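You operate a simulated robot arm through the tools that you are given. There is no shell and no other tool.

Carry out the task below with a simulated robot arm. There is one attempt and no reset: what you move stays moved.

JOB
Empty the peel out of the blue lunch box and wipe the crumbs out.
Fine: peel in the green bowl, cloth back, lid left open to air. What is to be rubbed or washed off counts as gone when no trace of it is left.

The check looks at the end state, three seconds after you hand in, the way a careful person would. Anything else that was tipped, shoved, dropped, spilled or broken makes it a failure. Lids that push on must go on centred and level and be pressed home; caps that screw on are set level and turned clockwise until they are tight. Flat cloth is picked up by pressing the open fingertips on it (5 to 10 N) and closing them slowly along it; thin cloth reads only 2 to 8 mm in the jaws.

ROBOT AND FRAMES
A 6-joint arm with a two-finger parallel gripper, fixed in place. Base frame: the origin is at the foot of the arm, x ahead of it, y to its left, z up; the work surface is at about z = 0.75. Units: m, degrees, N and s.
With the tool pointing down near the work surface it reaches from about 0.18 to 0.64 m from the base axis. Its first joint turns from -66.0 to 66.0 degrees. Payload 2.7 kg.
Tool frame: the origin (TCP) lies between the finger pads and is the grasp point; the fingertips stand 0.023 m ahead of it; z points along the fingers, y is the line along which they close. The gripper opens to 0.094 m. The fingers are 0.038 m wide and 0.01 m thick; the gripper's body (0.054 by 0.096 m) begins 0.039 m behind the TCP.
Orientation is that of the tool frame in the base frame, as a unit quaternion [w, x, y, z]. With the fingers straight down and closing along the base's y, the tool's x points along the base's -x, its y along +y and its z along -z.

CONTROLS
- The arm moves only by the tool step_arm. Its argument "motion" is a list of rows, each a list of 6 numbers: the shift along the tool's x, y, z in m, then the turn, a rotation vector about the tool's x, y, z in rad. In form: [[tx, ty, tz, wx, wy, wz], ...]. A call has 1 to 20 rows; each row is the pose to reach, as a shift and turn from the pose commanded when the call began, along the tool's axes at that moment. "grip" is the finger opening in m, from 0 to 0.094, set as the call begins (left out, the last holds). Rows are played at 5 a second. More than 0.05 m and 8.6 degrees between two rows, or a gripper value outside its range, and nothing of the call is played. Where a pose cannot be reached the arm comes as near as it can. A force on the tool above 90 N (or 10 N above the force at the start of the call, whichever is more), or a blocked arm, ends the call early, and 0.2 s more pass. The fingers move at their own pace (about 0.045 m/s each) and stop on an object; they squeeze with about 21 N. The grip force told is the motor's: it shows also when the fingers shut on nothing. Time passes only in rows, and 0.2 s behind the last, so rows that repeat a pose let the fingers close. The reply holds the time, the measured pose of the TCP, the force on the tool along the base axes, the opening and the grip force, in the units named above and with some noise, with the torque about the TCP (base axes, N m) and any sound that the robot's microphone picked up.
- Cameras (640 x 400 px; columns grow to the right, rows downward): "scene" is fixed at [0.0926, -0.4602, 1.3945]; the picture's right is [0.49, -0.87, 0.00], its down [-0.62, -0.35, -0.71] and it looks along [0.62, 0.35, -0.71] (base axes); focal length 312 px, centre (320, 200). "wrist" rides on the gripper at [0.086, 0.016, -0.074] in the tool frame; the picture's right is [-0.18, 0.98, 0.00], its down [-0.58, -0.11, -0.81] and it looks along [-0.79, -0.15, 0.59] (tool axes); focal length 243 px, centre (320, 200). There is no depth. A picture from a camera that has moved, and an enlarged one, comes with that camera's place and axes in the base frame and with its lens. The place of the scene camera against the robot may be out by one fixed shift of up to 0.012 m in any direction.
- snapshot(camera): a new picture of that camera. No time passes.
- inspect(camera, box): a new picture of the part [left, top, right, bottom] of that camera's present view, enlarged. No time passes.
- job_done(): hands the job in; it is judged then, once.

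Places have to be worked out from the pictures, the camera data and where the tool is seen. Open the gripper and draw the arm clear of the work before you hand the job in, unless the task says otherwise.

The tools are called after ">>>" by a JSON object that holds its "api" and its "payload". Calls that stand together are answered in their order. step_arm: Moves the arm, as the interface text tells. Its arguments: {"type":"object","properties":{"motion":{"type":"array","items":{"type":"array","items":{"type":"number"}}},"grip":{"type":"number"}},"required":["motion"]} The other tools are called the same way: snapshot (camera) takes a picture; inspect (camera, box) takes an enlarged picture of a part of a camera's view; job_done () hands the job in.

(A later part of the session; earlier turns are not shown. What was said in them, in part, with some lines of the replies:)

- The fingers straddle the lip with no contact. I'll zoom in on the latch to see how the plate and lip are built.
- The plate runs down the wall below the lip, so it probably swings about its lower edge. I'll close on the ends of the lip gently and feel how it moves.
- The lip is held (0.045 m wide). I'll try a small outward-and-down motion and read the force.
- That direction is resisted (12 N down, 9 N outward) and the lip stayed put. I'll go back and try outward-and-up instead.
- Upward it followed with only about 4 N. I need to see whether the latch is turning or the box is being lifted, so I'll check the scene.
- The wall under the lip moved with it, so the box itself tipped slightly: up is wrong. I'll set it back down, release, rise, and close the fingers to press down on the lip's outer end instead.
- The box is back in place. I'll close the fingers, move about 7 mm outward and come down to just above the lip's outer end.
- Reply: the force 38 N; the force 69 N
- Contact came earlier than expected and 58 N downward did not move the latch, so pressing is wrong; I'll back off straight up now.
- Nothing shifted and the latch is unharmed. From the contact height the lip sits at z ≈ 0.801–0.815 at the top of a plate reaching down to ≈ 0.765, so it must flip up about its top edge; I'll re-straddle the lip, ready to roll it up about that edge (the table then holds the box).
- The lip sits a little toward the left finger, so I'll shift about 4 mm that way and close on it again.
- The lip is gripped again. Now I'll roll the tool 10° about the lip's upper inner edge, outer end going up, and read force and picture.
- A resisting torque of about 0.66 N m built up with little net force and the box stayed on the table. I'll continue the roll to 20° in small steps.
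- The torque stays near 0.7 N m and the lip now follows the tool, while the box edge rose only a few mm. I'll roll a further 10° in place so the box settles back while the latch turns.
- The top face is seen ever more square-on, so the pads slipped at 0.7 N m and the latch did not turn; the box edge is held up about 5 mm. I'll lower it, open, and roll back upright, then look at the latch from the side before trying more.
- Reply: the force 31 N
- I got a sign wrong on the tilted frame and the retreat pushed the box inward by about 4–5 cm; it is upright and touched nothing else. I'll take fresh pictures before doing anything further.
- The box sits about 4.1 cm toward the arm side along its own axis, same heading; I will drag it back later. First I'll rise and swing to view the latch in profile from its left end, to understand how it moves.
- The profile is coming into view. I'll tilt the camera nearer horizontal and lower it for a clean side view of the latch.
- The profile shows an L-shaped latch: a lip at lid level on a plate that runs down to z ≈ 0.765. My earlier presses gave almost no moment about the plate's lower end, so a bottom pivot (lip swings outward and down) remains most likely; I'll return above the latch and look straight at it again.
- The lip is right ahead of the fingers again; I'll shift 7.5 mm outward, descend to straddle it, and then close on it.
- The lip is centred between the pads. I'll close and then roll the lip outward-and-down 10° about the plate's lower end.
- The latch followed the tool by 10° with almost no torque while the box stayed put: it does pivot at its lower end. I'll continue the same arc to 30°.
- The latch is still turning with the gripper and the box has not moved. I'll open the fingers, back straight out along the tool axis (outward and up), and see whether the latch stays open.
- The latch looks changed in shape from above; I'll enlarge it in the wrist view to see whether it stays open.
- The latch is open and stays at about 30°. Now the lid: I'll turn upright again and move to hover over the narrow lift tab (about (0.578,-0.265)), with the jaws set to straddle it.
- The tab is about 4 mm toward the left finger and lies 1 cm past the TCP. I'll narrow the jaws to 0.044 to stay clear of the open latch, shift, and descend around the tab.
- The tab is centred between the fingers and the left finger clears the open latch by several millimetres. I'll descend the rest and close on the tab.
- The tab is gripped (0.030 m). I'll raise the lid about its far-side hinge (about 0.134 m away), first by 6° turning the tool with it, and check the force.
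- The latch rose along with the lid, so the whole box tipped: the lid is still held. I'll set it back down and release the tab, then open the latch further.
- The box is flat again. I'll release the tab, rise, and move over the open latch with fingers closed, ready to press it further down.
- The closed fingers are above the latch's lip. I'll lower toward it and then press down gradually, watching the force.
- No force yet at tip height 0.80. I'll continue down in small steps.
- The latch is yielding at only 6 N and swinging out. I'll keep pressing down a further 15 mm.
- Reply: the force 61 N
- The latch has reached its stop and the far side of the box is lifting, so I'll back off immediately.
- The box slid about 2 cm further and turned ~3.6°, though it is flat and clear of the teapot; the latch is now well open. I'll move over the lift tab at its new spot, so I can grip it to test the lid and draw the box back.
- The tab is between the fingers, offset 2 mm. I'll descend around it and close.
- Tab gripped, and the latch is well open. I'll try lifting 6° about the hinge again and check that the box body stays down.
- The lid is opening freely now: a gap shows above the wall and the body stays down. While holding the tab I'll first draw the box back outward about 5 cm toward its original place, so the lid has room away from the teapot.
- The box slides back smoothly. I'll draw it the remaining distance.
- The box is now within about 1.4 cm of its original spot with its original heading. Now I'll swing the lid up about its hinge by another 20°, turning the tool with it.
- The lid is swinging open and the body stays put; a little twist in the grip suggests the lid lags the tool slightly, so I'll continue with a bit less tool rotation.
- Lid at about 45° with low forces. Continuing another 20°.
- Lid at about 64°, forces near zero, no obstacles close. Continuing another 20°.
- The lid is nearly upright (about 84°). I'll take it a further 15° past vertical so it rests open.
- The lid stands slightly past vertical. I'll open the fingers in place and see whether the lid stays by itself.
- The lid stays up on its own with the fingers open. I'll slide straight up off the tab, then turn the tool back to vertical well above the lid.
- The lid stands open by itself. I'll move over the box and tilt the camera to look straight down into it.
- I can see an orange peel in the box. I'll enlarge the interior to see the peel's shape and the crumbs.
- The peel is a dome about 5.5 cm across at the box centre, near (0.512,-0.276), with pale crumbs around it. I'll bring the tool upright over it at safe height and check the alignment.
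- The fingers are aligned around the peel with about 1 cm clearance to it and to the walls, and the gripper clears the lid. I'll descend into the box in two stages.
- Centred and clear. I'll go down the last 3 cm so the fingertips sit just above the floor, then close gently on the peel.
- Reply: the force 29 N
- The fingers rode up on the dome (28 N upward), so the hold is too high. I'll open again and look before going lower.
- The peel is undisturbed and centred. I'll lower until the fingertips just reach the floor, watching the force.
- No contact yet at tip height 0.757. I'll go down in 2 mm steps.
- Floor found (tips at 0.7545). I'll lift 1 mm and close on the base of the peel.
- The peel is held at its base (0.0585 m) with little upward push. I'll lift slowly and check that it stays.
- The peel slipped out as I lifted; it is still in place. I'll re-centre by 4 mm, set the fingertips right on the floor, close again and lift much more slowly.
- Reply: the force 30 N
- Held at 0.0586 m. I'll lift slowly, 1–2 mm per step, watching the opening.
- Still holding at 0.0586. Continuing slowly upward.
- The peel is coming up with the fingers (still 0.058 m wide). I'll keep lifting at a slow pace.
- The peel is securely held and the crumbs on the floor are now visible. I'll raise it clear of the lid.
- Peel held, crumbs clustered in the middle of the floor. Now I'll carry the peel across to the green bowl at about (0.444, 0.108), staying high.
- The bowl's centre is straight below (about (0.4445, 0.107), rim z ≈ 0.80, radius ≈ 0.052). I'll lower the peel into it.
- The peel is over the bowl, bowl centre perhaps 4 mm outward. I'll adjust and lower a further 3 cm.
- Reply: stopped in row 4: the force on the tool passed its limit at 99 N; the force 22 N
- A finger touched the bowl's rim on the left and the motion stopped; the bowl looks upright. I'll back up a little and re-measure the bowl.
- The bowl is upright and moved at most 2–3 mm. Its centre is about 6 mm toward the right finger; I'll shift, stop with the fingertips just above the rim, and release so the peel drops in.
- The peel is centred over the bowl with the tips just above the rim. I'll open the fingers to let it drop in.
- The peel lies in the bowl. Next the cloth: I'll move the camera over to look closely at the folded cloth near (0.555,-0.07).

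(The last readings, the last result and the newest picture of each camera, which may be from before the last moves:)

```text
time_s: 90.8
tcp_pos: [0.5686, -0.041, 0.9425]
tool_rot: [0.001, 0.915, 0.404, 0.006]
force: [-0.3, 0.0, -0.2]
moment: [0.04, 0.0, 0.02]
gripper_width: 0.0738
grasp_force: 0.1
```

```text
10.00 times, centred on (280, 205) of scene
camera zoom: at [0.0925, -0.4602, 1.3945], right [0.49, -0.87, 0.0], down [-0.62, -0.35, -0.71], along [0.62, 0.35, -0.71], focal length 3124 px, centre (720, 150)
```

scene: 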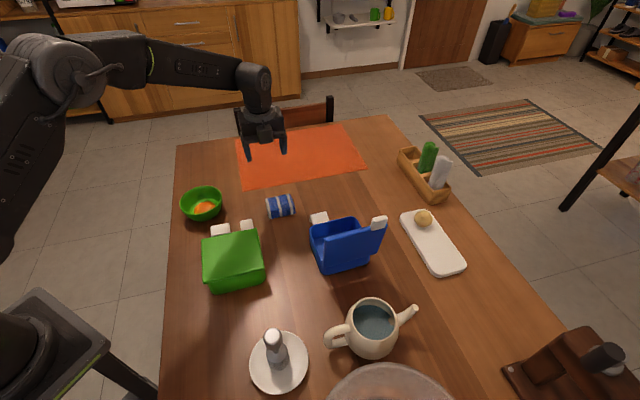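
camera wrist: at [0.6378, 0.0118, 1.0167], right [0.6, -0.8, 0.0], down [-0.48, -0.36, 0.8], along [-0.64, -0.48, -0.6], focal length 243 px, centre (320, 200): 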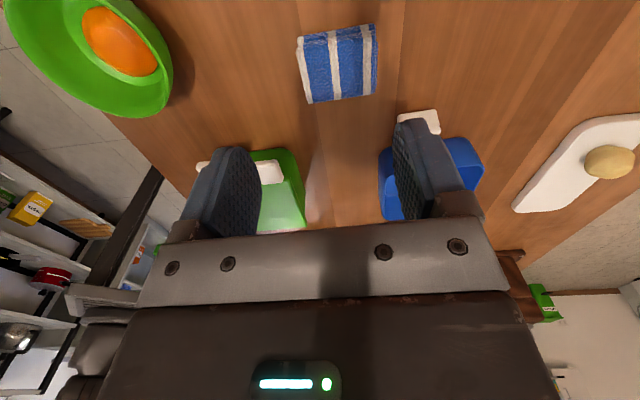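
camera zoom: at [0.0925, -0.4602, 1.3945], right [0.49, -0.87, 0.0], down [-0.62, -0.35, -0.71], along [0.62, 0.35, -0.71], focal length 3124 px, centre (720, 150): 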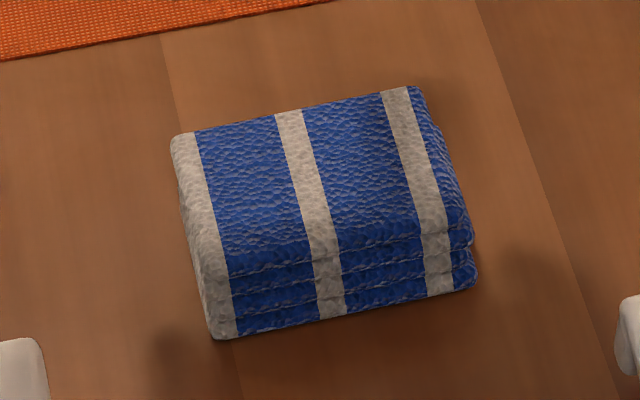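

The cloth is a folded stack about 6.4 × 5.5 cm and 2–2.5 cm thick, centred near (0.558,-0.069), already aligned with the jaws. I'll come down above it with the fingers open to 0.085.

>>> {"api": "step_arm", "payload": {"motion": [[-0.0095, 0.0037, 0.03, 0.0022, -0.0034, 0], [-0.019, 0.0073, 0.06, 0.0045, -0.0068, 0], [-0.0284, 0.011, 0.09, 0.0067, -0.0102, 0]], "grip": 0.088}}

>>> {"api": "snapshot", "payload": {"camera": "wrist"}}

>>> {"api": "inspect", "payload": {"camera": "scene", "box": [230, 150, 330, 230]}}

```text
time_s: 91.6
tcp_pos: [0.5589, -0.0691, 0.8525]
tool_rot: [0.0, 0.915, 0.403, -0.001]
force: [0.2, -0.3, -0.5]
moment: [0.0, 0.0, 0.01]
gripper_width: 0.0882
grasp_force: 0.1
```

```text
taken
camera wrist: at [0.6291, -0.0152, 0.926], right [0.6, -0.8, 0.0], down [-0.47, -0.36, 0.81], along [-0.65, -0.48, -0.59], focal length 243 px, centre (320, 200)
```

wrist: 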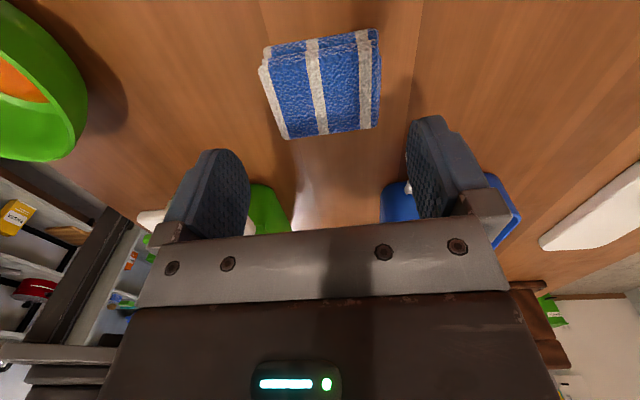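

```text
5.00 times, centred on (280, 190) of scene
camera zoom: at [0.0926, -0.4602, 1.3945], right [0.49, -0.87, 0.0], down [-0.62, -0.35, -0.71], along [0.62, 0.35, -0.71], focal length 1562 px, centre (520, 250)
```

zoom: 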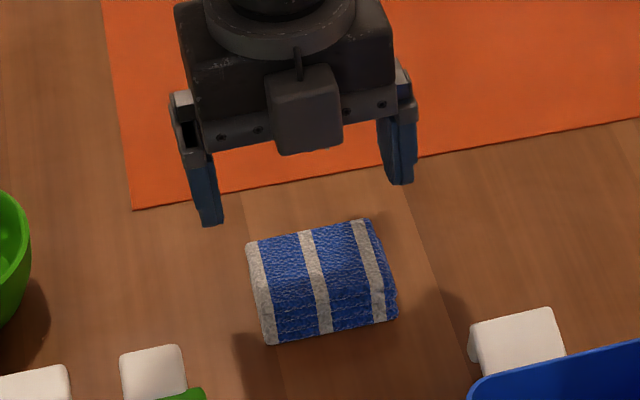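

The cloth is centred between the open fingers. I'll lower so the fingers go down its two sides, stopping about 6 mm above the table.

>>> {"api": "step_arm", "payload": {"motion": [[0, 0, 0.025, 0, 0, 0], [0, 0, 0.045, 0, 0, 0], [0, 0, 0.06, 0, 0, 0], [0, 0, 0.072, 0, 0, 0]]}}

>>> {"api": "snapshot", "payload": {"camera": "wrist"}}

```text
time_s: 92.6
tcp_pos: [0.5579, -0.0693, 0.7804]
tool_rot: [-0.001, 0.915, 0.403, -0.001]
force: [0.6, 1.1, -0.8]
moment: [-0.01, -0.02, 0.01]
gripper_width: 0.0882
grasp_force: 0.1
```

```text
taken
camera wrist: at [0.629, -0.016, 0.8536], right [0.6, -0.8, 0.0], down [-0.47, -0.36, 0.81], along [-0.65, -0.48, -0.59], focal length 243 px, centre (320, 200)
```

wrist: 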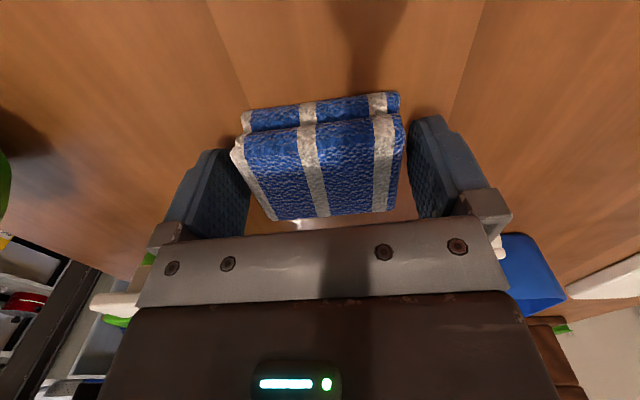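

The stack is between the fingers without contact. I'll close on its sides.

>>> {"api": "step_arm", "payload": {"motion": [[0, 0, 0, 0, 0, 0], [0, 0, 0, 0, 0, 0], [0, 0, 0, 0, 0, 0], [0, 0, 0, 0, 0, 0]], "grip": 0.045}}

>>> {"api": "snapshot", "payload": {"camera": "wrist"}}

>>> {"api": "inspect", "payload": {"camera": "scene", "box": [230, 150, 330, 230]}}

```text
time_s: 93.6
tcp_pos: [0.5581, -0.0704, 0.7799]
tool_rot: [0.0, 0.915, 0.403, 0.0]
force: [0.2, -0.2, 0.4]
moment: [-0.01, -0.03, -0.02]
gripper_width: 0.0744
grasp_force: 21.0
```

```text
taken
camera wrist: at [0.6289, -0.0161, 0.8536], right [0.6, -0.8, 0.0], down [-0.47, -0.36, 0.81], along [-0.65, -0.48, -0.59], focal length 243 px, centre (320, 200)
```

wrist: 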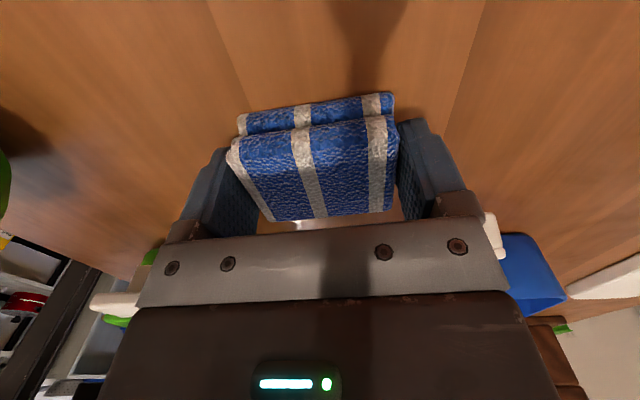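

```text
5.00 times, centred on (280, 190) of scene
camera zoom: at [0.0926, -0.4602, 1.3945], right [0.49, -0.87, 0.0], down [-0.62, -0.35, -0.71], along [0.62, 0.35, -0.71], focal length 1562 px, centre (520, 250)
```

zoom: 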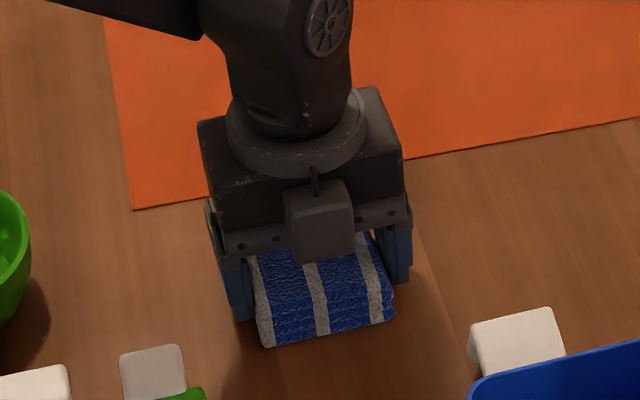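

The folded cloth is held (0.074 m). I'll lift it a little and check that the whole stack comes along.

>>> {"api": "step_arm", "payload": {"motion": [[0, 0, -0.005, 0, 0, 0], [0, 0, -0.015, 0, 0, 0], [0, 0, -0.03, 0, 0, 0], [0, 0, -0.05, 0, 0, 0]]}}

>>> {"api": "snapshot", "payload": {"camera": "wrist"}}

>>> {"api": "inspect", "payload": {"camera": "scene", "box": [230, 130, 330, 230]}}

```text
time_s: 94.6
tcp_pos: [0.5574, -0.0699, 0.8294]
tool_rot: [0.0, 0.915, 0.403, 0.0]
force: [-0.8, 0.2, -0.4]
moment: [0.0, 0.01, 0.0]
gripper_width: 0.0743
grasp_force: 20.9
```

```text
taken
camera wrist: at [0.6282, -0.0165, 0.9034], right [0.6, -0.8, 0.0], down [-0.47, -0.36, 0.81], along [-0.65, -0.48, -0.59], focal length 243 px, centre (320, 200)
```

wrist: 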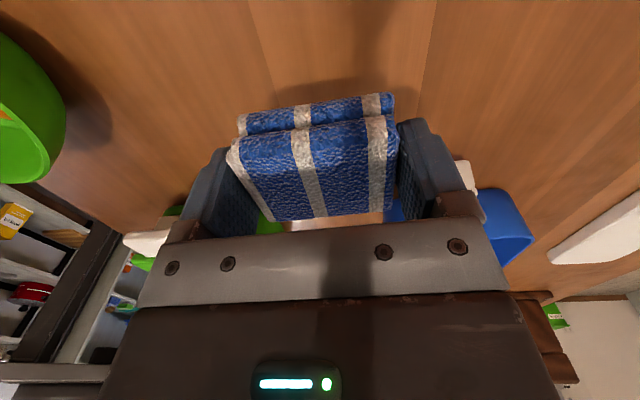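

```text
4.00 times, centred on (280, 180) of scene
camera zoom: at [0.0926, -0.4602, 1.3945], right [0.49, -0.87, 0.0], down [-0.62, -0.35, -0.71], along [0.62, 0.35, -0.71], focal length 1249 px, centre (480, 280)
```

zoom: 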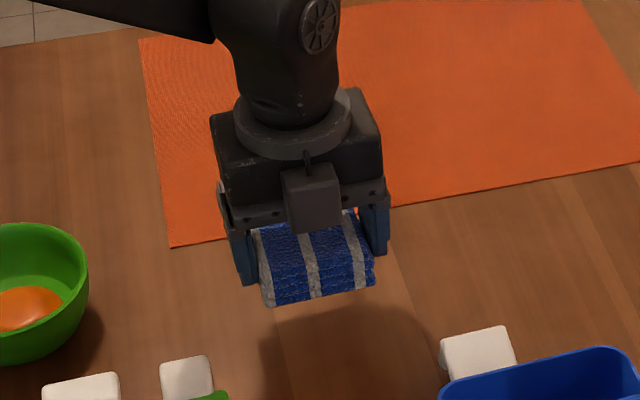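

The whole stack lifts as one piece. I'll raise it and carry it over to above the box.

>>> {"api": "step_arm", "payload": {"motion": [[0, 0, -0.03, 0, 0, 0], [0, 0, -0.07, 0, 0, 0], [-0.015, 0.009, -0.1, 0, 0, 0], [-0.04, 0.0236, -0.1, 0, 0, 0], [-0.068, 0.04, -0.1, 0, 0, 0], [-0.096, 0.0566, -0.1, 0, 0, 0], [-0.124, 0.073, -0.1, 0, 0, 0], [-0.148, 0.0872, -0.1, 0, 0, 0], [-0.166, 0.0978, -0.1, 0, 0, 0], [-0.1743, 0.1027, -0.1, 0, 0, 0]]}}

>>> {"api": "snapshot", "payload": {"camera": "wrist"}}

>>> {"api": "snapshot", "payload": {"camera": "scene"}}

```text
time_s: 96.8
tcp_pos: [0.5171, -0.2688, 0.9307]
tool_rot: [-0.001, 0.915, 0.403, -0.001]
force: [0.4, 0.3, -1.1]
moment: [-0.02, 0.01, 0.0]
gripper_width: 0.0742
grasp_force: 21.0
```

```text
taken
camera wrist: at [0.5876, -0.2151, 1.0038], right [0.6, -0.8, 0.0], down [-0.47, -0.36, 0.81], along [-0.65, -0.48, -0.59], focal length 243 px, centre (320, 200)
```

wrist: 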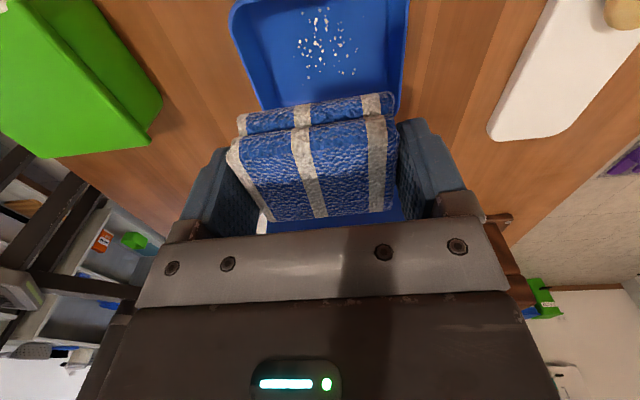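

```text
taken
```

scene: 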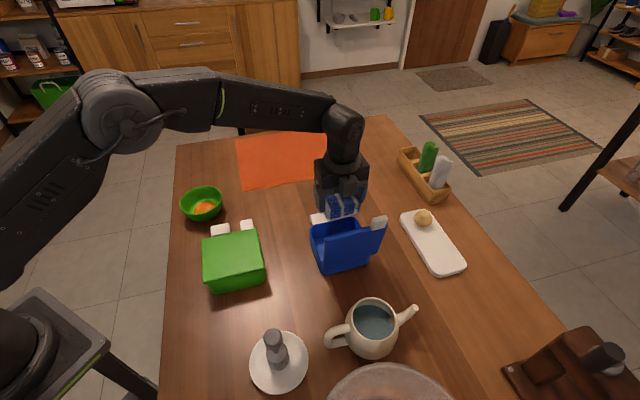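

The crumbs lie right below and the cloth is centred between the side walls. I'll lower it into the box to just above the floor.

>>> {"api": "step_arm", "payload": {"motion": [[0, 0, 0.03, 0, 0, 0], [0, 0, 0.06, 0, 0, 0], [0, 0, 0.085, 0, 0, 0], [0, 0, 0.1, 0, 0, 0], [0, 0, 0.112, 0, 0, 0]]}}

>>> {"api": "snapshot", "payload": {"camera": "wrist"}}

>>> {"api": "inspect", "payload": {"camera": "scene", "box": [280, 160, 400, 280]}}

```text
time_s: 98.0
tcp_pos: [0.5163, -0.2663, 0.8184]
tool_rot: [0.0, 0.915, 0.403, 0.0]
force: [0.5, -0.2, -0.5]
moment: [0.02, 0.01, 0.0]
gripper_width: 0.0742
grasp_force: 21.1
```

```text
taken
camera wrist: at [0.5873, -0.2132, 0.8918], right [0.6, -0.8, 0.0], down [-0.47, -0.36, 0.81], along [-0.64, -0.48, -0.59], focal length 243 px, centre (320, 200)
```

wrist: 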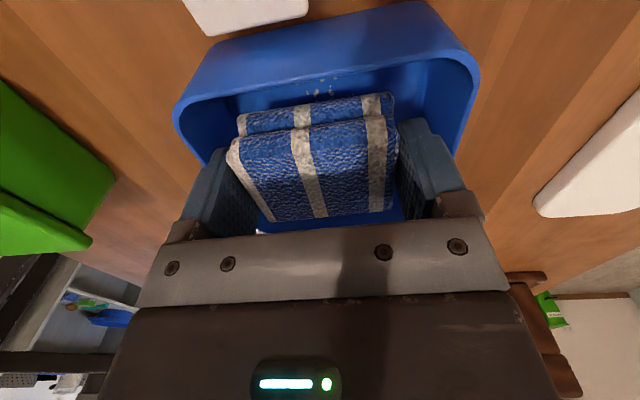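

```text
3.33 times, centred on (340, 220) of scene
camera zoom: at [0.0926, -0.4602, 1.3945], right [0.49, -0.87, 0.0], down [-0.62, -0.35, -0.71], along [0.62, 0.35, -0.71], focal length 1041 px, centre (253, 133)
```

zoom: 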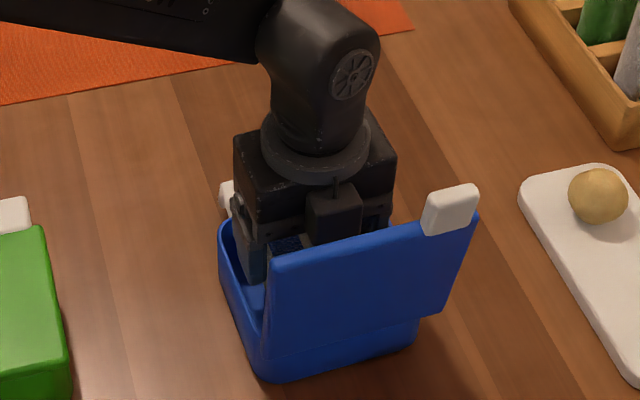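

All clear. I'll lower to contact and settle at roughly 5–10 N.

>>> {"api": "step_arm", "payload": {"motion": [[0, 0, 0.012, 0, 0, 0], [0, 0, 0.024, 0, 0, 0], [0, 0, 0.03, 0, 0, 0], [0, 0, 0.033, 0, 0, 0]]}}

```text
time_s: 99.0
tcp_pos: [0.5168, -0.2668, 0.7849]
tool_rot: [-0.001, 0.915, 0.403, 0.0]
force: [-1.3, 0.6, 1.2]
moment: [0.0, -0.02, -0.01]
gripper_width: 0.0744
grasp_force: 21.0
```

>>> {"api": "step_arm", "payload": {"motion": [[0, 0, 0.001, 0, 0, 0], [0, 0, 0.002, 0, 0, 0], [0, 0, 0.002, 0, 0, 0]]}}

```text
time_s: 99.8
tcp_pos: [0.5158, -0.2668, 0.7848]
tool_rot: [0.001, 0.915, 0.404, 0.0]
force: [-4.6, 5.8, 23.2]
moment: [0.3, 0.46, -0.04]
gripper_width: 0.0744
grasp_force: 20.6
```

The cloth is on the floor with 23 N; I'll ease to about 8 N and make slow back-and-forth strokes across the crumb area, staying clear of walls and lid.

>>> {"api": "step_arm", "payload": {"motion": [[0, 0, -0.0013, 0, 0, 0], [0.005, 0, -0.0013, 0, 0, 0], [0.01, 0, -0.0013, 0, 0, 0], [0.005, 0, -0.0013, 0, 0, 0], [0, 0, -0.0013, 0, 0, 0], [-0.005, 0, -0.0013, 0, 0, 0], [-0.01, 0, -0.0013, 0, 0, 0], [-0.013, 0, -0.0013, 0, 0, 0]]}}

>>> {"api": "inspect", "payload": {"camera": "scene", "box": [280, 160, 400, 280]}}

```text
time_s: 101.6
tcp_pos: [0.5074, -0.2769, 0.7847]
tool_rot: [0.0, 0.915, 0.403, -0.001]
force: [4.6, 6.3, 14.6]
moment: [0.07, -0.2, 0.04]
gripper_width: 0.074
grasp_force: 21.2
```

```text
3.33 times, centred on (340, 220) of scene
camera zoom: at [0.0924, -0.4599, 1.3946], right [0.49, -0.87, 0.0], down [-0.62, -0.35, -0.71], along [0.62, 0.35, -0.71], focal length 1041 px, centre (253, 133)
```

zoom: 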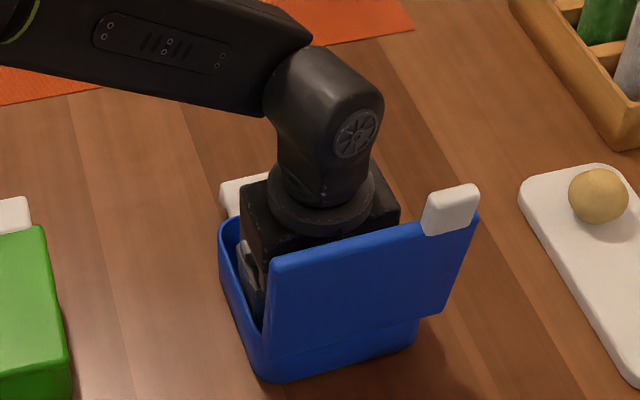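

The box stays put while wiping (about 14 N). I'll continue with several strokes, with a small sideways offset on each.

>>> {"api": "step_arm", "payload": {"motion": [[0.004, 0.003, -0.0003, 0, 0, 0], [0.01, 0.004, -0.0003, 0, 0, 0], [0.016, 0.004, -0.0003, 0, 0, 0], [0.022, 0.004, -0.0003, 0, 0, 0], [0.025, 0.0, -0.0003, 0, 0, 0], [0.025, -0.004, -0.0003, 0, 0, 0], [0.018, -0.004, -0.0003, 0, 0, 0], [0.011, -0.004, -0.0003, 0, 0, 0], [0.004, -0.004, -0.0003, 0, 0, 0], [-0.001, -0.004, -0.0003, 0, 0, 0], [-0.001, 0.0, -0.0003, 0, 0, 0], [0.006, 0.002, -0.0003, 0, 0, 0], [0.013, 0.002, -0.0003, 0, 0, 0]]}}

>>> {"api": "snapshot", "payload": {"camera": "wrist"}}

```text
time_s: 104.4
tcp_pos: [0.5173, -0.2682, 0.7846]
tool_rot: [-0.002, 0.915, 0.403, 0.0]
force: [-0.8, -0.2, 1.5]
moment: [0.02, 0.02, 0.01]
gripper_width: 0.0741
grasp_force: 19.9
```

```text
taken
camera wrist: at [0.5876, -0.2157, 0.8578], right [0.6, -0.8, 0.0], down [-0.47, -0.36, 0.81], along [-0.65, -0.48, -0.59], focal length 243 px, centre (320, 200)
```

wrist: 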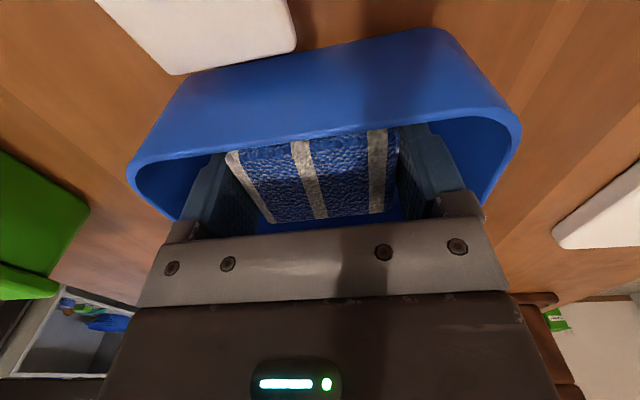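

Pressure has dropped to 1.5 N. I'll lift the cloth clear and look at the floor for remaining crumbs.

>>> {"api": "step_arm", "payload": {"motion": [[0, 0, -0.01, 0, 0, 0], [0, 0, -0.04, 0, 0, 0], [0, 0, -0.08, 0, 0, 0], [0, 0, -0.12, 0, 0, 0], [0, 0, -0.146, 0, 0, 0]]}}

>>> {"api": "snapshot", "payload": {"camera": "wrist"}}

>>> {"api": "inspect", "payload": {"camera": "wrist", "box": [210, 0, 430, 130]}}

```text
time_s: 105.6
tcp_pos: [0.5155, -0.2674, 0.9313]
tool_rot: [-0.001, 0.915, 0.403, 0.0]
force: [-0.2, -0.3, 0.2]
moment: [-0.01, -0.01, 0.0]
gripper_width: 0.0738
grasp_force: 21.0
```

```text
taken
camera wrist: at [0.587, -0.2148, 1.0042], right [0.6, -0.8, 0.0], down [-0.47, -0.36, 0.81], along [-0.65, -0.48, -0.59], focal length 243 px, centre (320, 200)
```

wrist: 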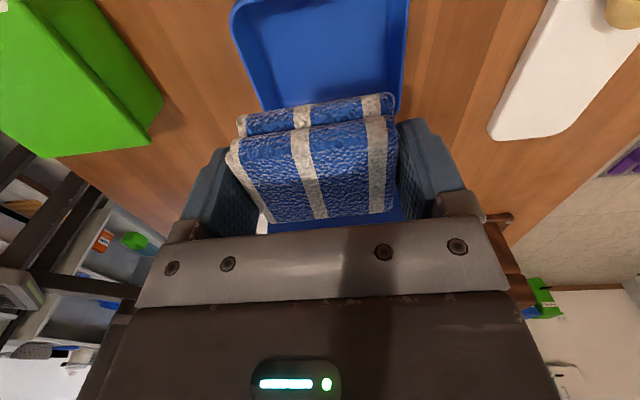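

```text
2.91 times, centred on (320, 65) of wrist
camera zoom: at [0.587, -0.2148, 1.0042], right [0.6, -0.8, 0.0], down [-0.47, -0.36, 0.81], along [-0.65, -0.48, -0.59], focal length 706 px, centre (320, 593)
```

zoom: 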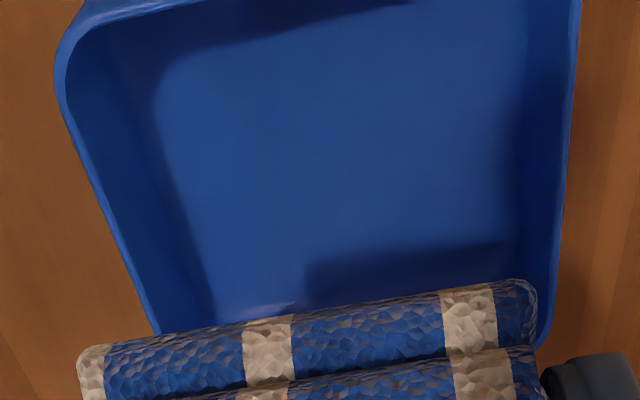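

The visible floor is spotless; the strip by the hinge is hidden by the cloth. I'll rise and shift inward to see that part.

>>> {"api": "step_arm", "payload": {"motion": [[0, 0, -0.03, 0, 0, 0], [0, 0, -0.06, 0, 0, 0], [-0.015, 0, -0.08, 0, 0, 0], [-0.035, 0, -0.09, 0, 0, 0]]}}

>>> {"api": "inspect", "payload": {"camera": "wrist", "box": [210, 0, 430, 130]}}

>>> {"api": "snapshot", "payload": {"camera": "scene"}}

```text
time_s: 106.6
tcp_pos: [0.4918, -0.2954, 1.0204]
tool_rot: [-0.001, 0.915, 0.403, 0.0]
force: [0.0, -1.0, -0.5]
moment: [0.0, 0.01, -0.01]
gripper_width: 0.0741
grasp_force: 21.1
```

```text
2.91 times, centred on (320, 65) of wrist
camera zoom: at [0.5637, -0.2418, 1.0938], right [0.6, -0.8, 0.0], down [-0.47, -0.36, 0.81], along [-0.65, -0.48, -0.59], focal length 706 px, centre (320, 593)
```

zoom: 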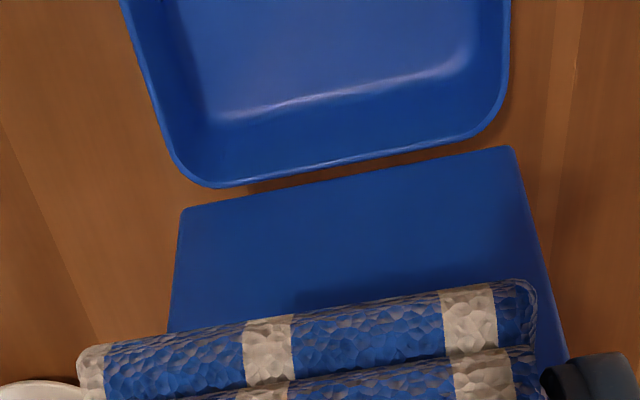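

```text
taken
```

scene: 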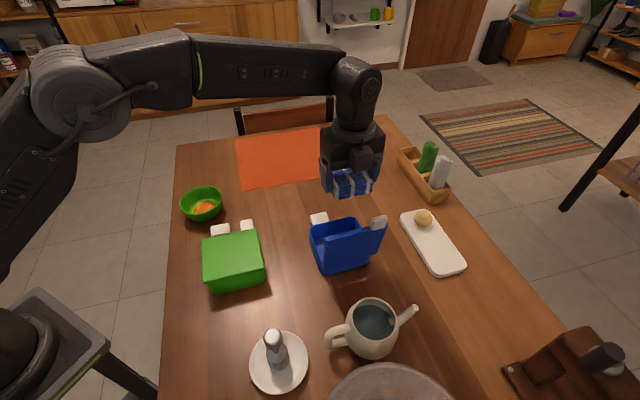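

The whole floor is clean. Now I'll carry the cloth back to exactly where it was picked up.

>>> {"api": "step_arm", "payload": {"motion": [[0.012, -0.006, 0, 0, 0, 0], [0.035, -0.0175, 0, 0, 0, 0], [0.065, -0.0325, 0, 0, 0, 0], [0.097, -0.0485, 0, 0, 0, 0], [0.13, -0.065, 0, 0, 0, 0], [0.16, -0.08, 0.02, 0, 0, 0], [0.187, -0.0935, 0.05, 0, 0, 0], [0.203, -0.1015, 0.08, 0, 0, 0], [0.2093, -0.1047, 0.11, 0, 0, 0], [0.2093, -0.1047, 0.14, 0, 0, 0]]}}

>>> {"api": "snapshot", "payload": {"camera": "wrist"}}

>>> {"api": "snapshot", "payload": {"camera": "scene"}}

```text
time_s: 108.8
tcp_pos: [0.5599, -0.0705, 0.8795]
tool_rot: [0.0, 0.915, 0.403, 0.0]
force: [1.0, -0.9, -0.3]
moment: [-0.01, 0.02, 0.03]
gripper_width: 0.0742
grasp_force: 20.9
```

```text
taken
camera wrist: at [0.6296, -0.0173, 0.9541], right [0.6, -0.8, 0.0], down [-0.47, -0.36, 0.81], along [-0.65, -0.48, -0.59], focal length 243 px, centre (320, 200)
```

wrist: 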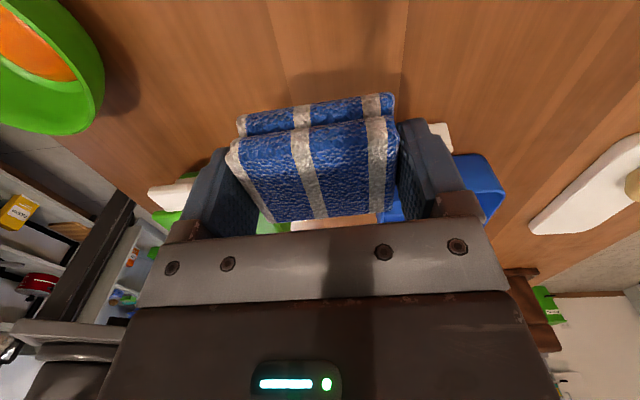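

```text
taken
```

scene: 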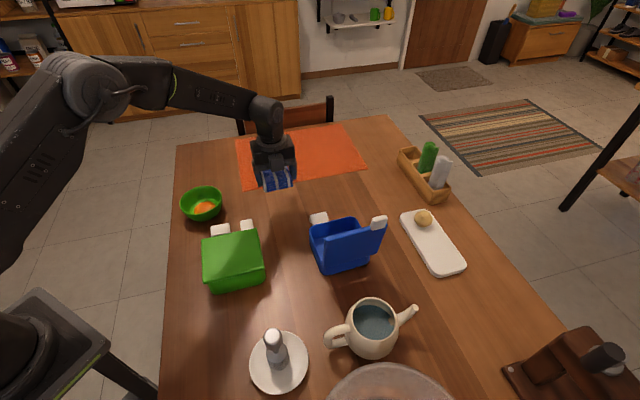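

Back above its place. I'll lower the cloth to the table.

>>> {"api": "step_arm", "payload": {"motion": [[0, 0, 0.03, 0, 0, 0], [0, 0, 0.06, 0, 0, 0], [0, 0, 0.085, 0, 0, 0], [0, 0, 0.095, 0, 0, 0], [0, 0, 0.099, 0, 0, 0], [0, 0, 0.1, 0, 0, 0]]}}

```text
time_s: 110.2
tcp_pos: [0.5578, -0.0692, 0.7803]
tool_rot: [-0.001, 0.915, 0.403, 0.0]
force: [0.7, 0.3, -0.5]
moment: [0.01, 0.02, -0.01]
gripper_width: 0.0742
grasp_force: 21.2
```

No contact yet; I'll ease down 1–2 mm more until it touches, then release.

>>> {"api": "step_arm", "payload": {"motion": [[0, 0, 0.0007, 0, 0, 0], [0, 0, 0.0014, 0, 0, 0], [0, 0, 0.0018, 0, 0, 0]]}}

```text
time_s: 111.0
tcp_pos: [0.557, -0.0698, 0.7799]
tool_rot: [-0.001, 0.915, 0.403, 0.0]
force: [0.0, 0.1, 1.7]
moment: [0.09, 0.02, 0.0]
gripper_width: 0.0743
grasp_force: 20.9
```

The cloth is just touching the table. I'll open the fingers and rise straight up.

>>> {"api": "step_arm", "payload": {"motion": [[0, 0, 0, 0, 0, 0], [0, 0, 0, 0, 0, 0], [0, 0, -0.02, 0, 0, 0], [0, 0, -0.06, 0, 0, 0], [0, 0, -0.1, 0, 0, 0], [0, 0, -0.14, 0, 0, 0]], "grip": 0.092}}

>>> {"api": "snapshot", "payload": {"camera": "wrist"}}

>>> {"api": "inspect", "payload": {"camera": "scene", "box": [255, 185, 305, 225]}}

>>> {"api": "inspect", "payload": {"camera": "scene", "box": [280, 190, 400, 280]}}

```text
time_s: 112.4
tcp_pos: [0.5582, -0.0706, 0.9207]
tool_rot: [0.0, 0.915, 0.403, -0.001]
force: [-0.5, -0.4, -0.1]
moment: [-0.01, 0.01, -0.02]
gripper_width: 0.0919
grasp_force: 0.1
```

```text
taken
camera wrist: at [0.6289, -0.0166, 0.9947], right [0.6, -0.8, 0.0], down [-0.47, -0.36, 0.81], along [-0.65, -0.48, -0.59], focal length 243 px, centre (320, 200)
```

wrist: 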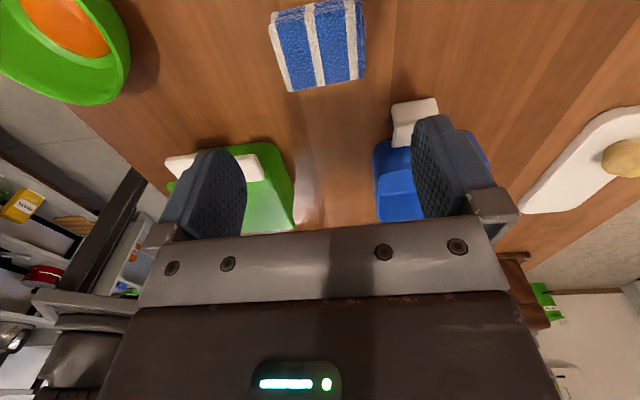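

```text
10.00 times, centred on (280, 205) of scene
camera zoom: at [0.0925, -0.4602, 1.3945], right [0.49, -0.87, 0.0], down [-0.62, -0.35, -0.71], along [0.62, 0.35, -0.71], focal length 3124 px, centre (720, 150)
```

zoom: 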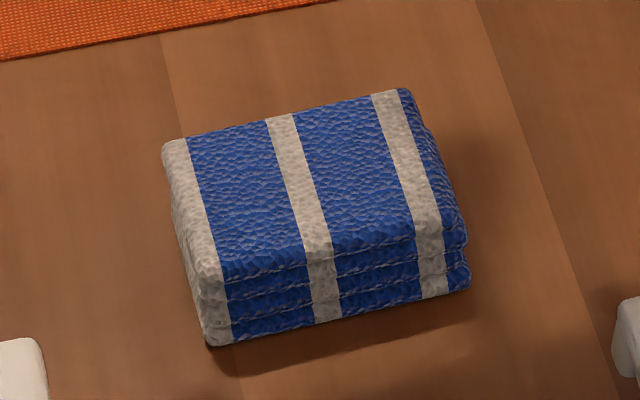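

```text
4.44 times, centred on (340, 235) of scene
camera zoom: at [0.0925, -0.4602, 1.3945], right [0.49, -0.87, 0.0], down [-0.62, -0.35, -0.71], along [0.62, 0.35, -0.71], focal length 1388 px, centre (231, 44)
```

zoom: 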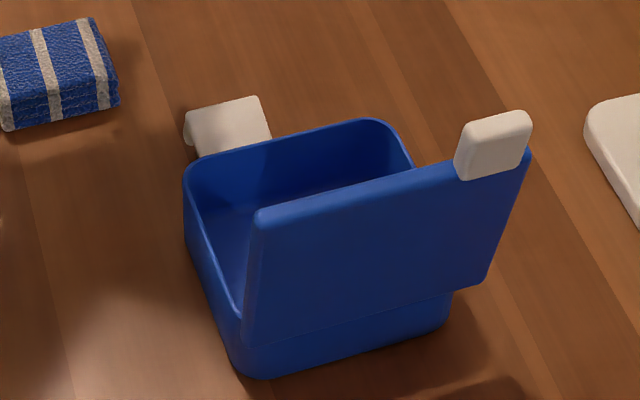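

The cloth is back within a couple of millimetres and the box is clean, but the box sits about 2 cm from its original spot. I'll go back over it with closed fingers, check the floor once more, and nudge it home from inside.

>>> {"api": "step_arm", "payload": {"motion": [[-0.012, 0.007, 0, 0, 0, 0], [-0.035, 0.0206, 0, 0, 0, 0], [-0.065, 0.0383, 0, 0, 0, 0], [-0.095, 0.056, 0, 0, 0, 0], [-0.125, 0.0737, 0, 0, 0, 0], [-0.15, 0.0884, 0, 0, 0, 0], [-0.172, 0.1027, 0, 0, 0, 0]], "grip": 0.0}}

>>> {"api": "snapshot", "payload": {"camera": "wrist"}}

>>> {"api": "inspect", "payload": {"camera": "wrist", "box": [210, 0, 430, 130]}}

>>> {"api": "inspect", "payload": {"camera": "scene", "box": [255, 185, 305, 225]}}

```text
time_s: 114.0
tcp_pos: [0.5164, -0.2646, 0.9178]
tool_rot: [-0.001, 0.916, 0.402, -0.001]
force: [0.6, -0.5, 0.2]
moment: [0.04, -0.05, -0.03]
gripper_width: 0.0
grasp_force: 20.4
```

```text
taken
camera wrist: at [0.5875, -0.2118, 0.9913], right [0.6, -0.8, 0.0], down [-0.47, -0.36, 0.81], along [-0.65, -0.48, -0.59], focal length 243 px, centre (320, 200)
```

wrist: 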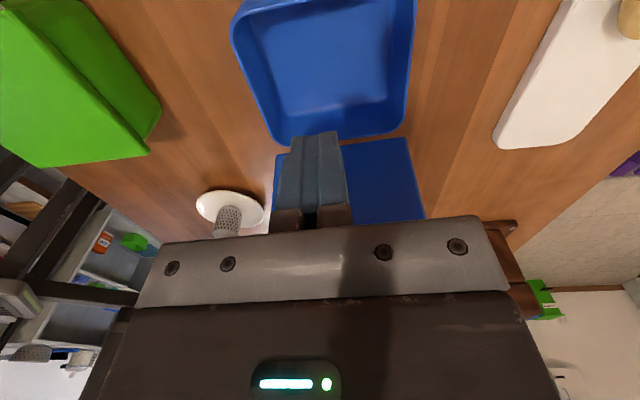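

```text
2.91 times, centred on (320, 65) of wrist
camera zoom: at [0.5875, -0.2118, 0.9913], right [0.6, -0.8, 0.0], down [-0.47, -0.36, 0.81], along [-0.65, -0.48, -0.59], focal length 706 px, centre (320, 593)
```

zoom: 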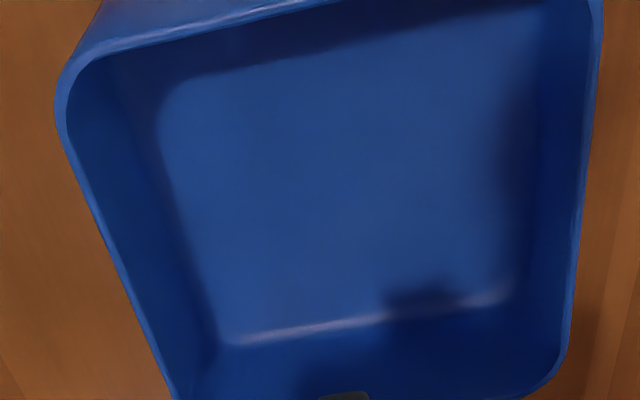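

```text
10.00 times, centred on (280, 205) of scene
camera zoom: at [0.0926, -0.4602, 1.3945], right [0.49, -0.87, 0.0], down [-0.62, -0.35, -0.71], along [0.62, 0.35, -0.71], focal length 3124 px, centre (720, 150)
```

zoom: 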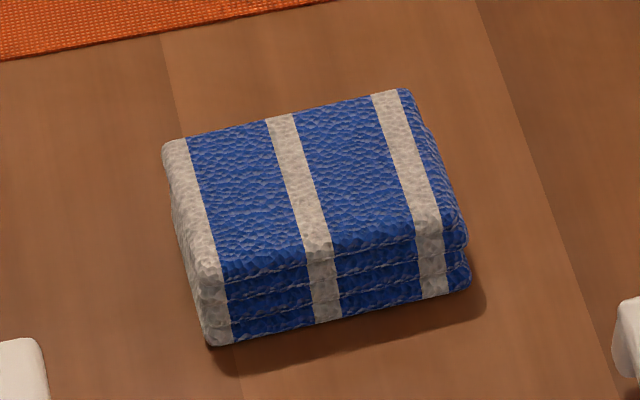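

The box floor is completely clean. I'll lower the closed fingers inside the box, well clear of the walls.

>>> {"api": "step_arm", "payload": {"motion": [[0, 0.002, 0.03, 0, 0, 0], [0, 0.003, 0.06, 0, 0, 0], [0, 0.003, 0.09, 0, 0, 0], [0, 0.003, 0.115, 0, 0, 0], [0, 0.003, 0.127, 0, 0, 0]]}}

>>> {"api": "snapshot", "payload": {"camera": "wrist"}}

>>> {"api": "inspect", "payload": {"camera": "scene", "box": [280, 190, 400, 280]}}

```text
time_s: 115.2
tcp_pos: [0.5189, -0.2685, 0.7902]
tool_rot: [-0.002, 0.915, 0.403, 0.0]
force: [1.1, -0.9, 1.0]
moment: [-0.02, 0.03, -0.02]
gripper_width: 0.0001
grasp_force: 20.9
```

```text
taken
camera wrist: at [0.5894, -0.2153, 0.8646], right [0.6, -0.8, 0.0], down [-0.47, -0.36, 0.81], along [-0.65, -0.48, -0.59], focal length 243 px, centre (320, 200)
```

wrist: 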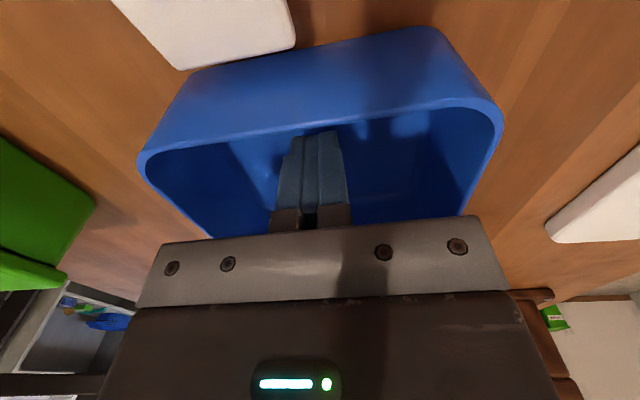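

```text
4.44 times, centred on (340, 235) of scene
camera zoom: at [0.0926, -0.4602, 1.3945], right [0.49, -0.87, 0.0], down [-0.62, -0.35, -0.71], along [0.62, 0.35, -0.71], focal length 1388 px, centre (231, 44)
```

zoom: 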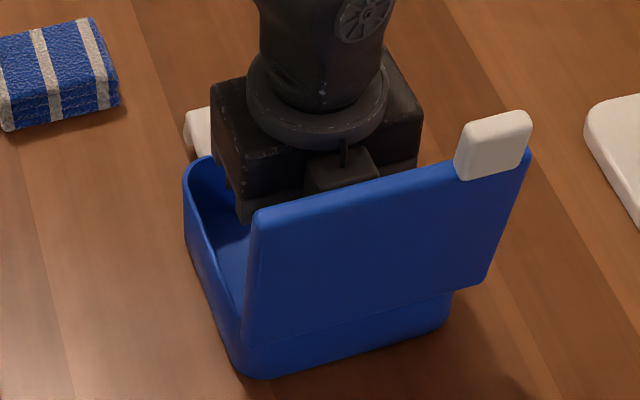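

Fingers are inside with no contact. I'll move slowly outward toward the latch-side wall until it touches.

>>> {"api": "step_arm", "payload": {"motion": [[0.003, 0, 0, 0, 0, 0], [0.006, 0, 0, 0, 0, 0], [0.009, 0, 0, 0, 0, 0], [0.012, 0, 0, 0, 0, 0], [0.015, 0, 0, 0, 0, 0]]}}

```text
time_s: 116.4
tcp_pos: [0.5293, -0.258, 0.7909]
tool_rot: [0.0, 0.915, 0.404, -0.001]
force: [-0.3, 0.0, -0.3]
moment: [-0.01, -0.01, 0.0]
gripper_width: 0.0001
grasp_force: 20.8
```

No contact yet after 15 mm. I'll continue in 3 mm steps.

>>> {"api": "step_arm", "payload": {"motion": [[0.003, 0, 0, 0, 0, 0], [0.006, 0, 0, 0, 0, 0], [0.009, 0, 0, 0, 0, 0]]}}

>>> {"api": "inspect", "payload": {"camera": "scene", "box": [280, 190, 400, 280]}}

```text
time_s: 117.2
tcp_pos: [0.5338, -0.2498, 0.7923]
tool_rot: [-0.001, 0.915, 0.403, -0.001]
force: [-2.3, -2.4, 0.9]
moment: [0.03, -0.05, 0.02]
gripper_width: 0.0
grasp_force: 21.1
```

```text
4.44 times, centred on (340, 235) of scene
camera zoom: at [0.0925, -0.4602, 1.3945], right [0.49, -0.87, 0.0], down [-0.62, -0.35, -0.71], along [0.62, 0.35, -0.71], focal length 1388 px, centre (231, 44)
```

zoom: 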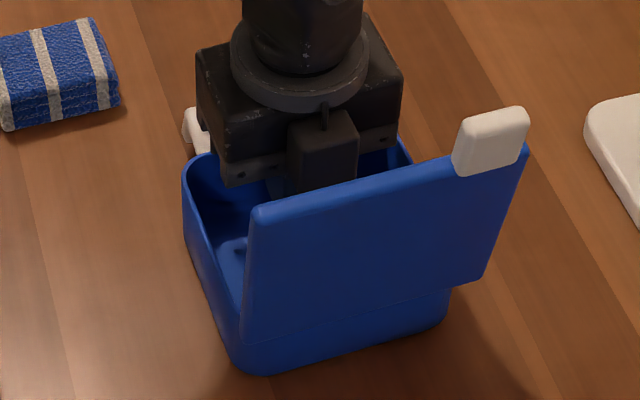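

The wall is touched and the box starts to slide at about 3 N. I'll push another 9 mm slowly.

>>> {"api": "step_arm", "payload": {"motion": [[0.003, 0, 0, 0, 0, 0], [0.006, 0, 0, 0, 0, 0], [0.009, 0, 0, 0, 0, 0]]}}

>>> {"api": "inspect", "payload": {"camera": "scene", "box": [280, 190, 400, 280]}}

```text
time_s: 118.0
tcp_pos: [0.5412, -0.2445, 0.7914]
tool_rot: [-0.001, 0.915, 0.403, -0.001]
force: [-2.8, -2.7, 1.3]
moment: [0.01, -0.06, -0.01]
gripper_width: 0.0
grasp_force: 20.9
```

```text
4.44 times, centred on (340, 235) of scene
camera zoom: at [0.0925, -0.4602, 1.3945], right [0.49, -0.87, 0.0], down [-0.62, -0.35, -0.71], along [0.62, 0.35, -0.71], focal length 1388 px, centre (231, 44)
```

zoom: 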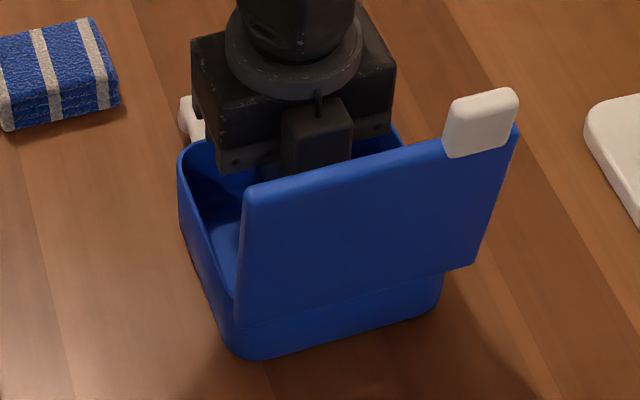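

Nearly there; about 6 mm remain. One more short push.

>>> {"api": "step_arm", "payload": {"motion": [[0.002, 0, 0, 0, 0, 0], [0.004, 0, 0, 0, 0, 0], [0.006, 0, 0, 0, 0, 0]]}}

>>> {"api": "inspect", "payload": {"camera": "scene", "box": [280, 190, 400, 280]}}

```text
time_s: 118.8
tcp_pos: [0.5434, -0.2398, 0.7918]
tool_rot: [-0.001, 0.915, 0.403, 0.0]
force: [-2.6, -2.3, 1.5]
moment: [0.03, -0.06, 0.0]
gripper_width: 0.0002
grasp_force: 21.6
```

```text
4.44 times, centred on (340, 235) of scene
camera zoom: at [0.0925, -0.4602, 1.3945], right [0.49, -0.87, 0.0], down [-0.62, -0.35, -0.71], along [0.62, 0.35, -0.71], focal length 1388 px, centre (231, 44)
```

zoom: 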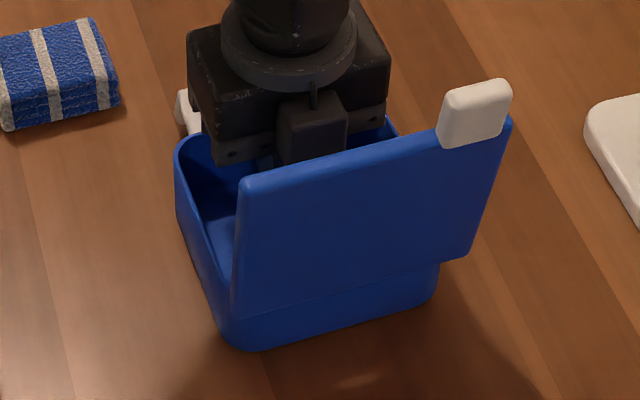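

The box is back at its original place (corners match within a couple of pixels). I'll back off the wall and rise straight out.

>>> {"api": "step_arm", "payload": {"motion": [[-0.006, 0, 0, 0, 0, 0], [-0.013, 0, 0, 0, 0, 0], [-0.013, 0, -0.03, 0, 0, 0], [-0.013, 0, -0.07, 0, 0, 0], [-0.01, 0, -0.11, 0, 0, 0], [0.0, 0, -0.15, 0, 0, 0], [0.01, 0, -0.19, 0, 0, 0], [0.02, 0, -0.23, 0, 0, 0]]}}

>>> {"api": "snapshot", "payload": {"camera": "wrist"}}

>>> {"api": "snapshot", "payload": {"camera": "scene"}}

```text
time_s: 120.6
tcp_pos: [0.56, -0.2255, 1.0221]
tool_rot: [-0.002, 0.916, 0.402, -0.001]
force: [-0.8, 1.7, -0.4]
moment: [-0.01, -0.01, 0.02]
gripper_width: 0.0
grasp_force: 20.9
```

```text
taken
camera wrist: at [0.6313, -0.1716, 1.0952], right [0.6, -0.8, 0.0], down [-0.47, -0.36, 0.81], along [-0.65, -0.48, -0.59], focal length 243 px, centre (320, 200)
```

wrist: 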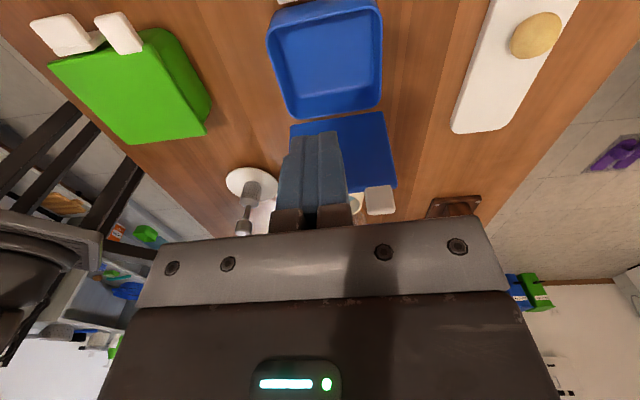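

```text
taken
```

scene: 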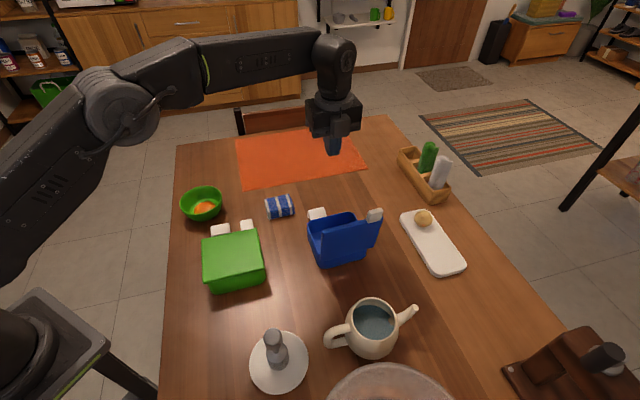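

Everything is in place. I'll inspect the box interior and the bowl closely one last time before retracting.

>>> {"api": "inspect", "payload": {"camera": "wrist", "box": [255, 0, 395, 120]}}

>>> {"api": "inspect", "payload": {"camera": "scene", "box": [165, 175, 305, 260]}}

>>> {"api": "inspect", "payload": {"camera": "scene", "box": [280, 190, 400, 280]}}

```text
3.33 times, centred on (325, 60) of wrist
camera zoom: at [0.6313, -0.1716, 1.0952], right [0.6, -0.8, 0.0], down [-0.47, -0.36, 0.81], along [-0.65, -0.48, -0.59], focal length 809 px, centre (303, 667)
```

zoom: 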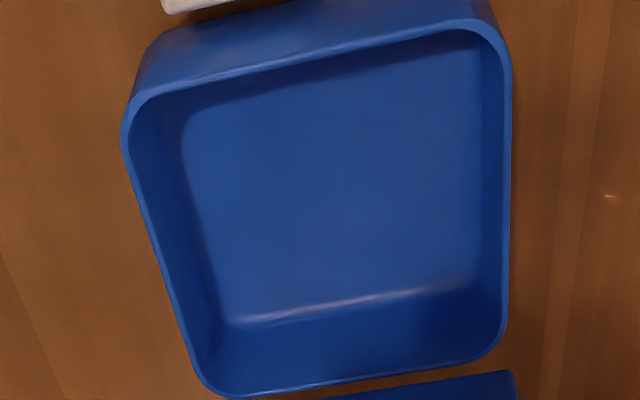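

```text
4.57 times, centred on (235, 218) of scene
camera zoom: at [0.0925, -0.4602, 1.3945], right [0.49, -0.87, 0.0], down [-0.62, -0.35, -0.71], along [0.62, 0.35, -0.71], focal length 1428 px, centre (709, 120)
```

zoom: 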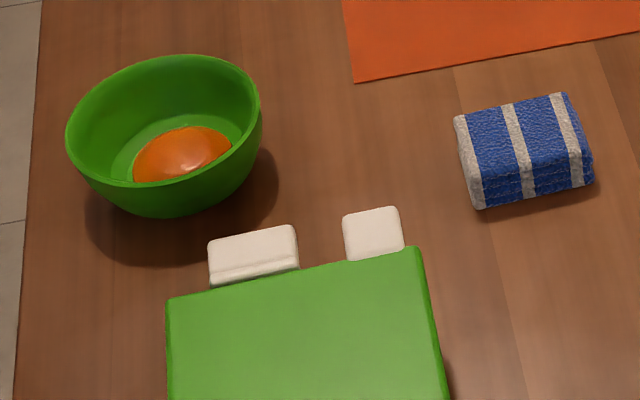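

```text
4.44 times, centred on (340, 235) of scene
camera zoom: at [0.0925, -0.4602, 1.3945], right [0.49, -0.87, 0.0], down [-0.62, -0.35, -0.71], along [0.62, 0.35, -0.71], focal length 1388 px, centre (231, 44)
```

zoom: 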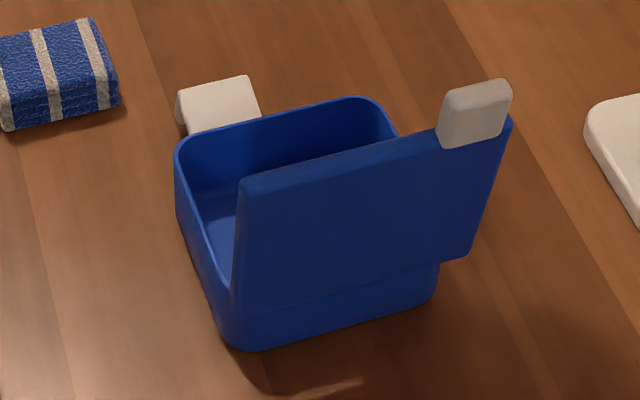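

The box is empty and clean with the lid open, the peel is in the bowl and the cloth is back. I'll open the gripper and draw the arm clear.

>>> {"api": "step_arm", "payload": {"motion": [[0, 0, -0.02, 0, 0, 0], [0, -0.02, -0.04, 0, 0, 0], [0, -0.05, -0.06, 0, 0, 0], [0, -0.085, -0.07, 0, 0, 0], [0, -0.12, -0.07, 0, 0, 0], [0, -0.155, -0.07, 0, 0, 0], [0, -0.185, -0.07, 0, 0, 0], [0, -0.185, -0.07, 0, 0, 0]], "grip": 0.09}}

>>> {"api": "snapshot", "payload": {"camera": "scene"}}

```text
time_s: 122.4
tcp_pos: [0.4214, -0.0974, 1.0911]
tool_rot: [0.0, 0.915, 0.403, 0.0]
force: [-0.3, 0.1, -0.3]
moment: [-0.01, 0.01, 0.0]
gripper_width: 0.0901
grasp_force: 0.2
```

```text
taken
```

scene: 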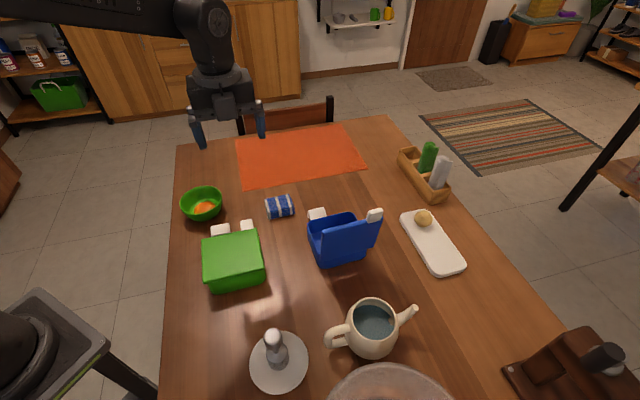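

The last picture shows the arm clear with the gripper open. The peel is in the green bowl, the box is clean with its lid open, the cloth is back, and nothing else looks disturbed. I'll hand the job in.

>>> {"api": "job_done", "payload": {}}

```text
The job is handed in.
```

I emptied the blue lunch box and handed the job in; no result came back with the hand-in.

- **Peel:** it is in the green bowl. A finger caught the bowl's rim while I was lowering the peel, and the bowl shifted about 2–3 mm but stayed upright.
- **Crumbs:** the box floor shows no trace of them in close-up pictures taken after wiping.
- **Cloth:** it is back within about 3 mm of where it was, with the fold and direction unchanged.
- **Lid:** it is open just past vertical and stays up on its own. The latch is left open too.

**Box moved during the work:** I pushed the box about 6 cm toward the teapot while working out the latch, because of a mistake in one of my arm moves and then pressing too hard on the latch. It never tipped over, and the pictures show it touching nothing. I drew it back, and its corners now match the starting picture to within a few millimetres.

The arm is clear of the table items with the gripper open.
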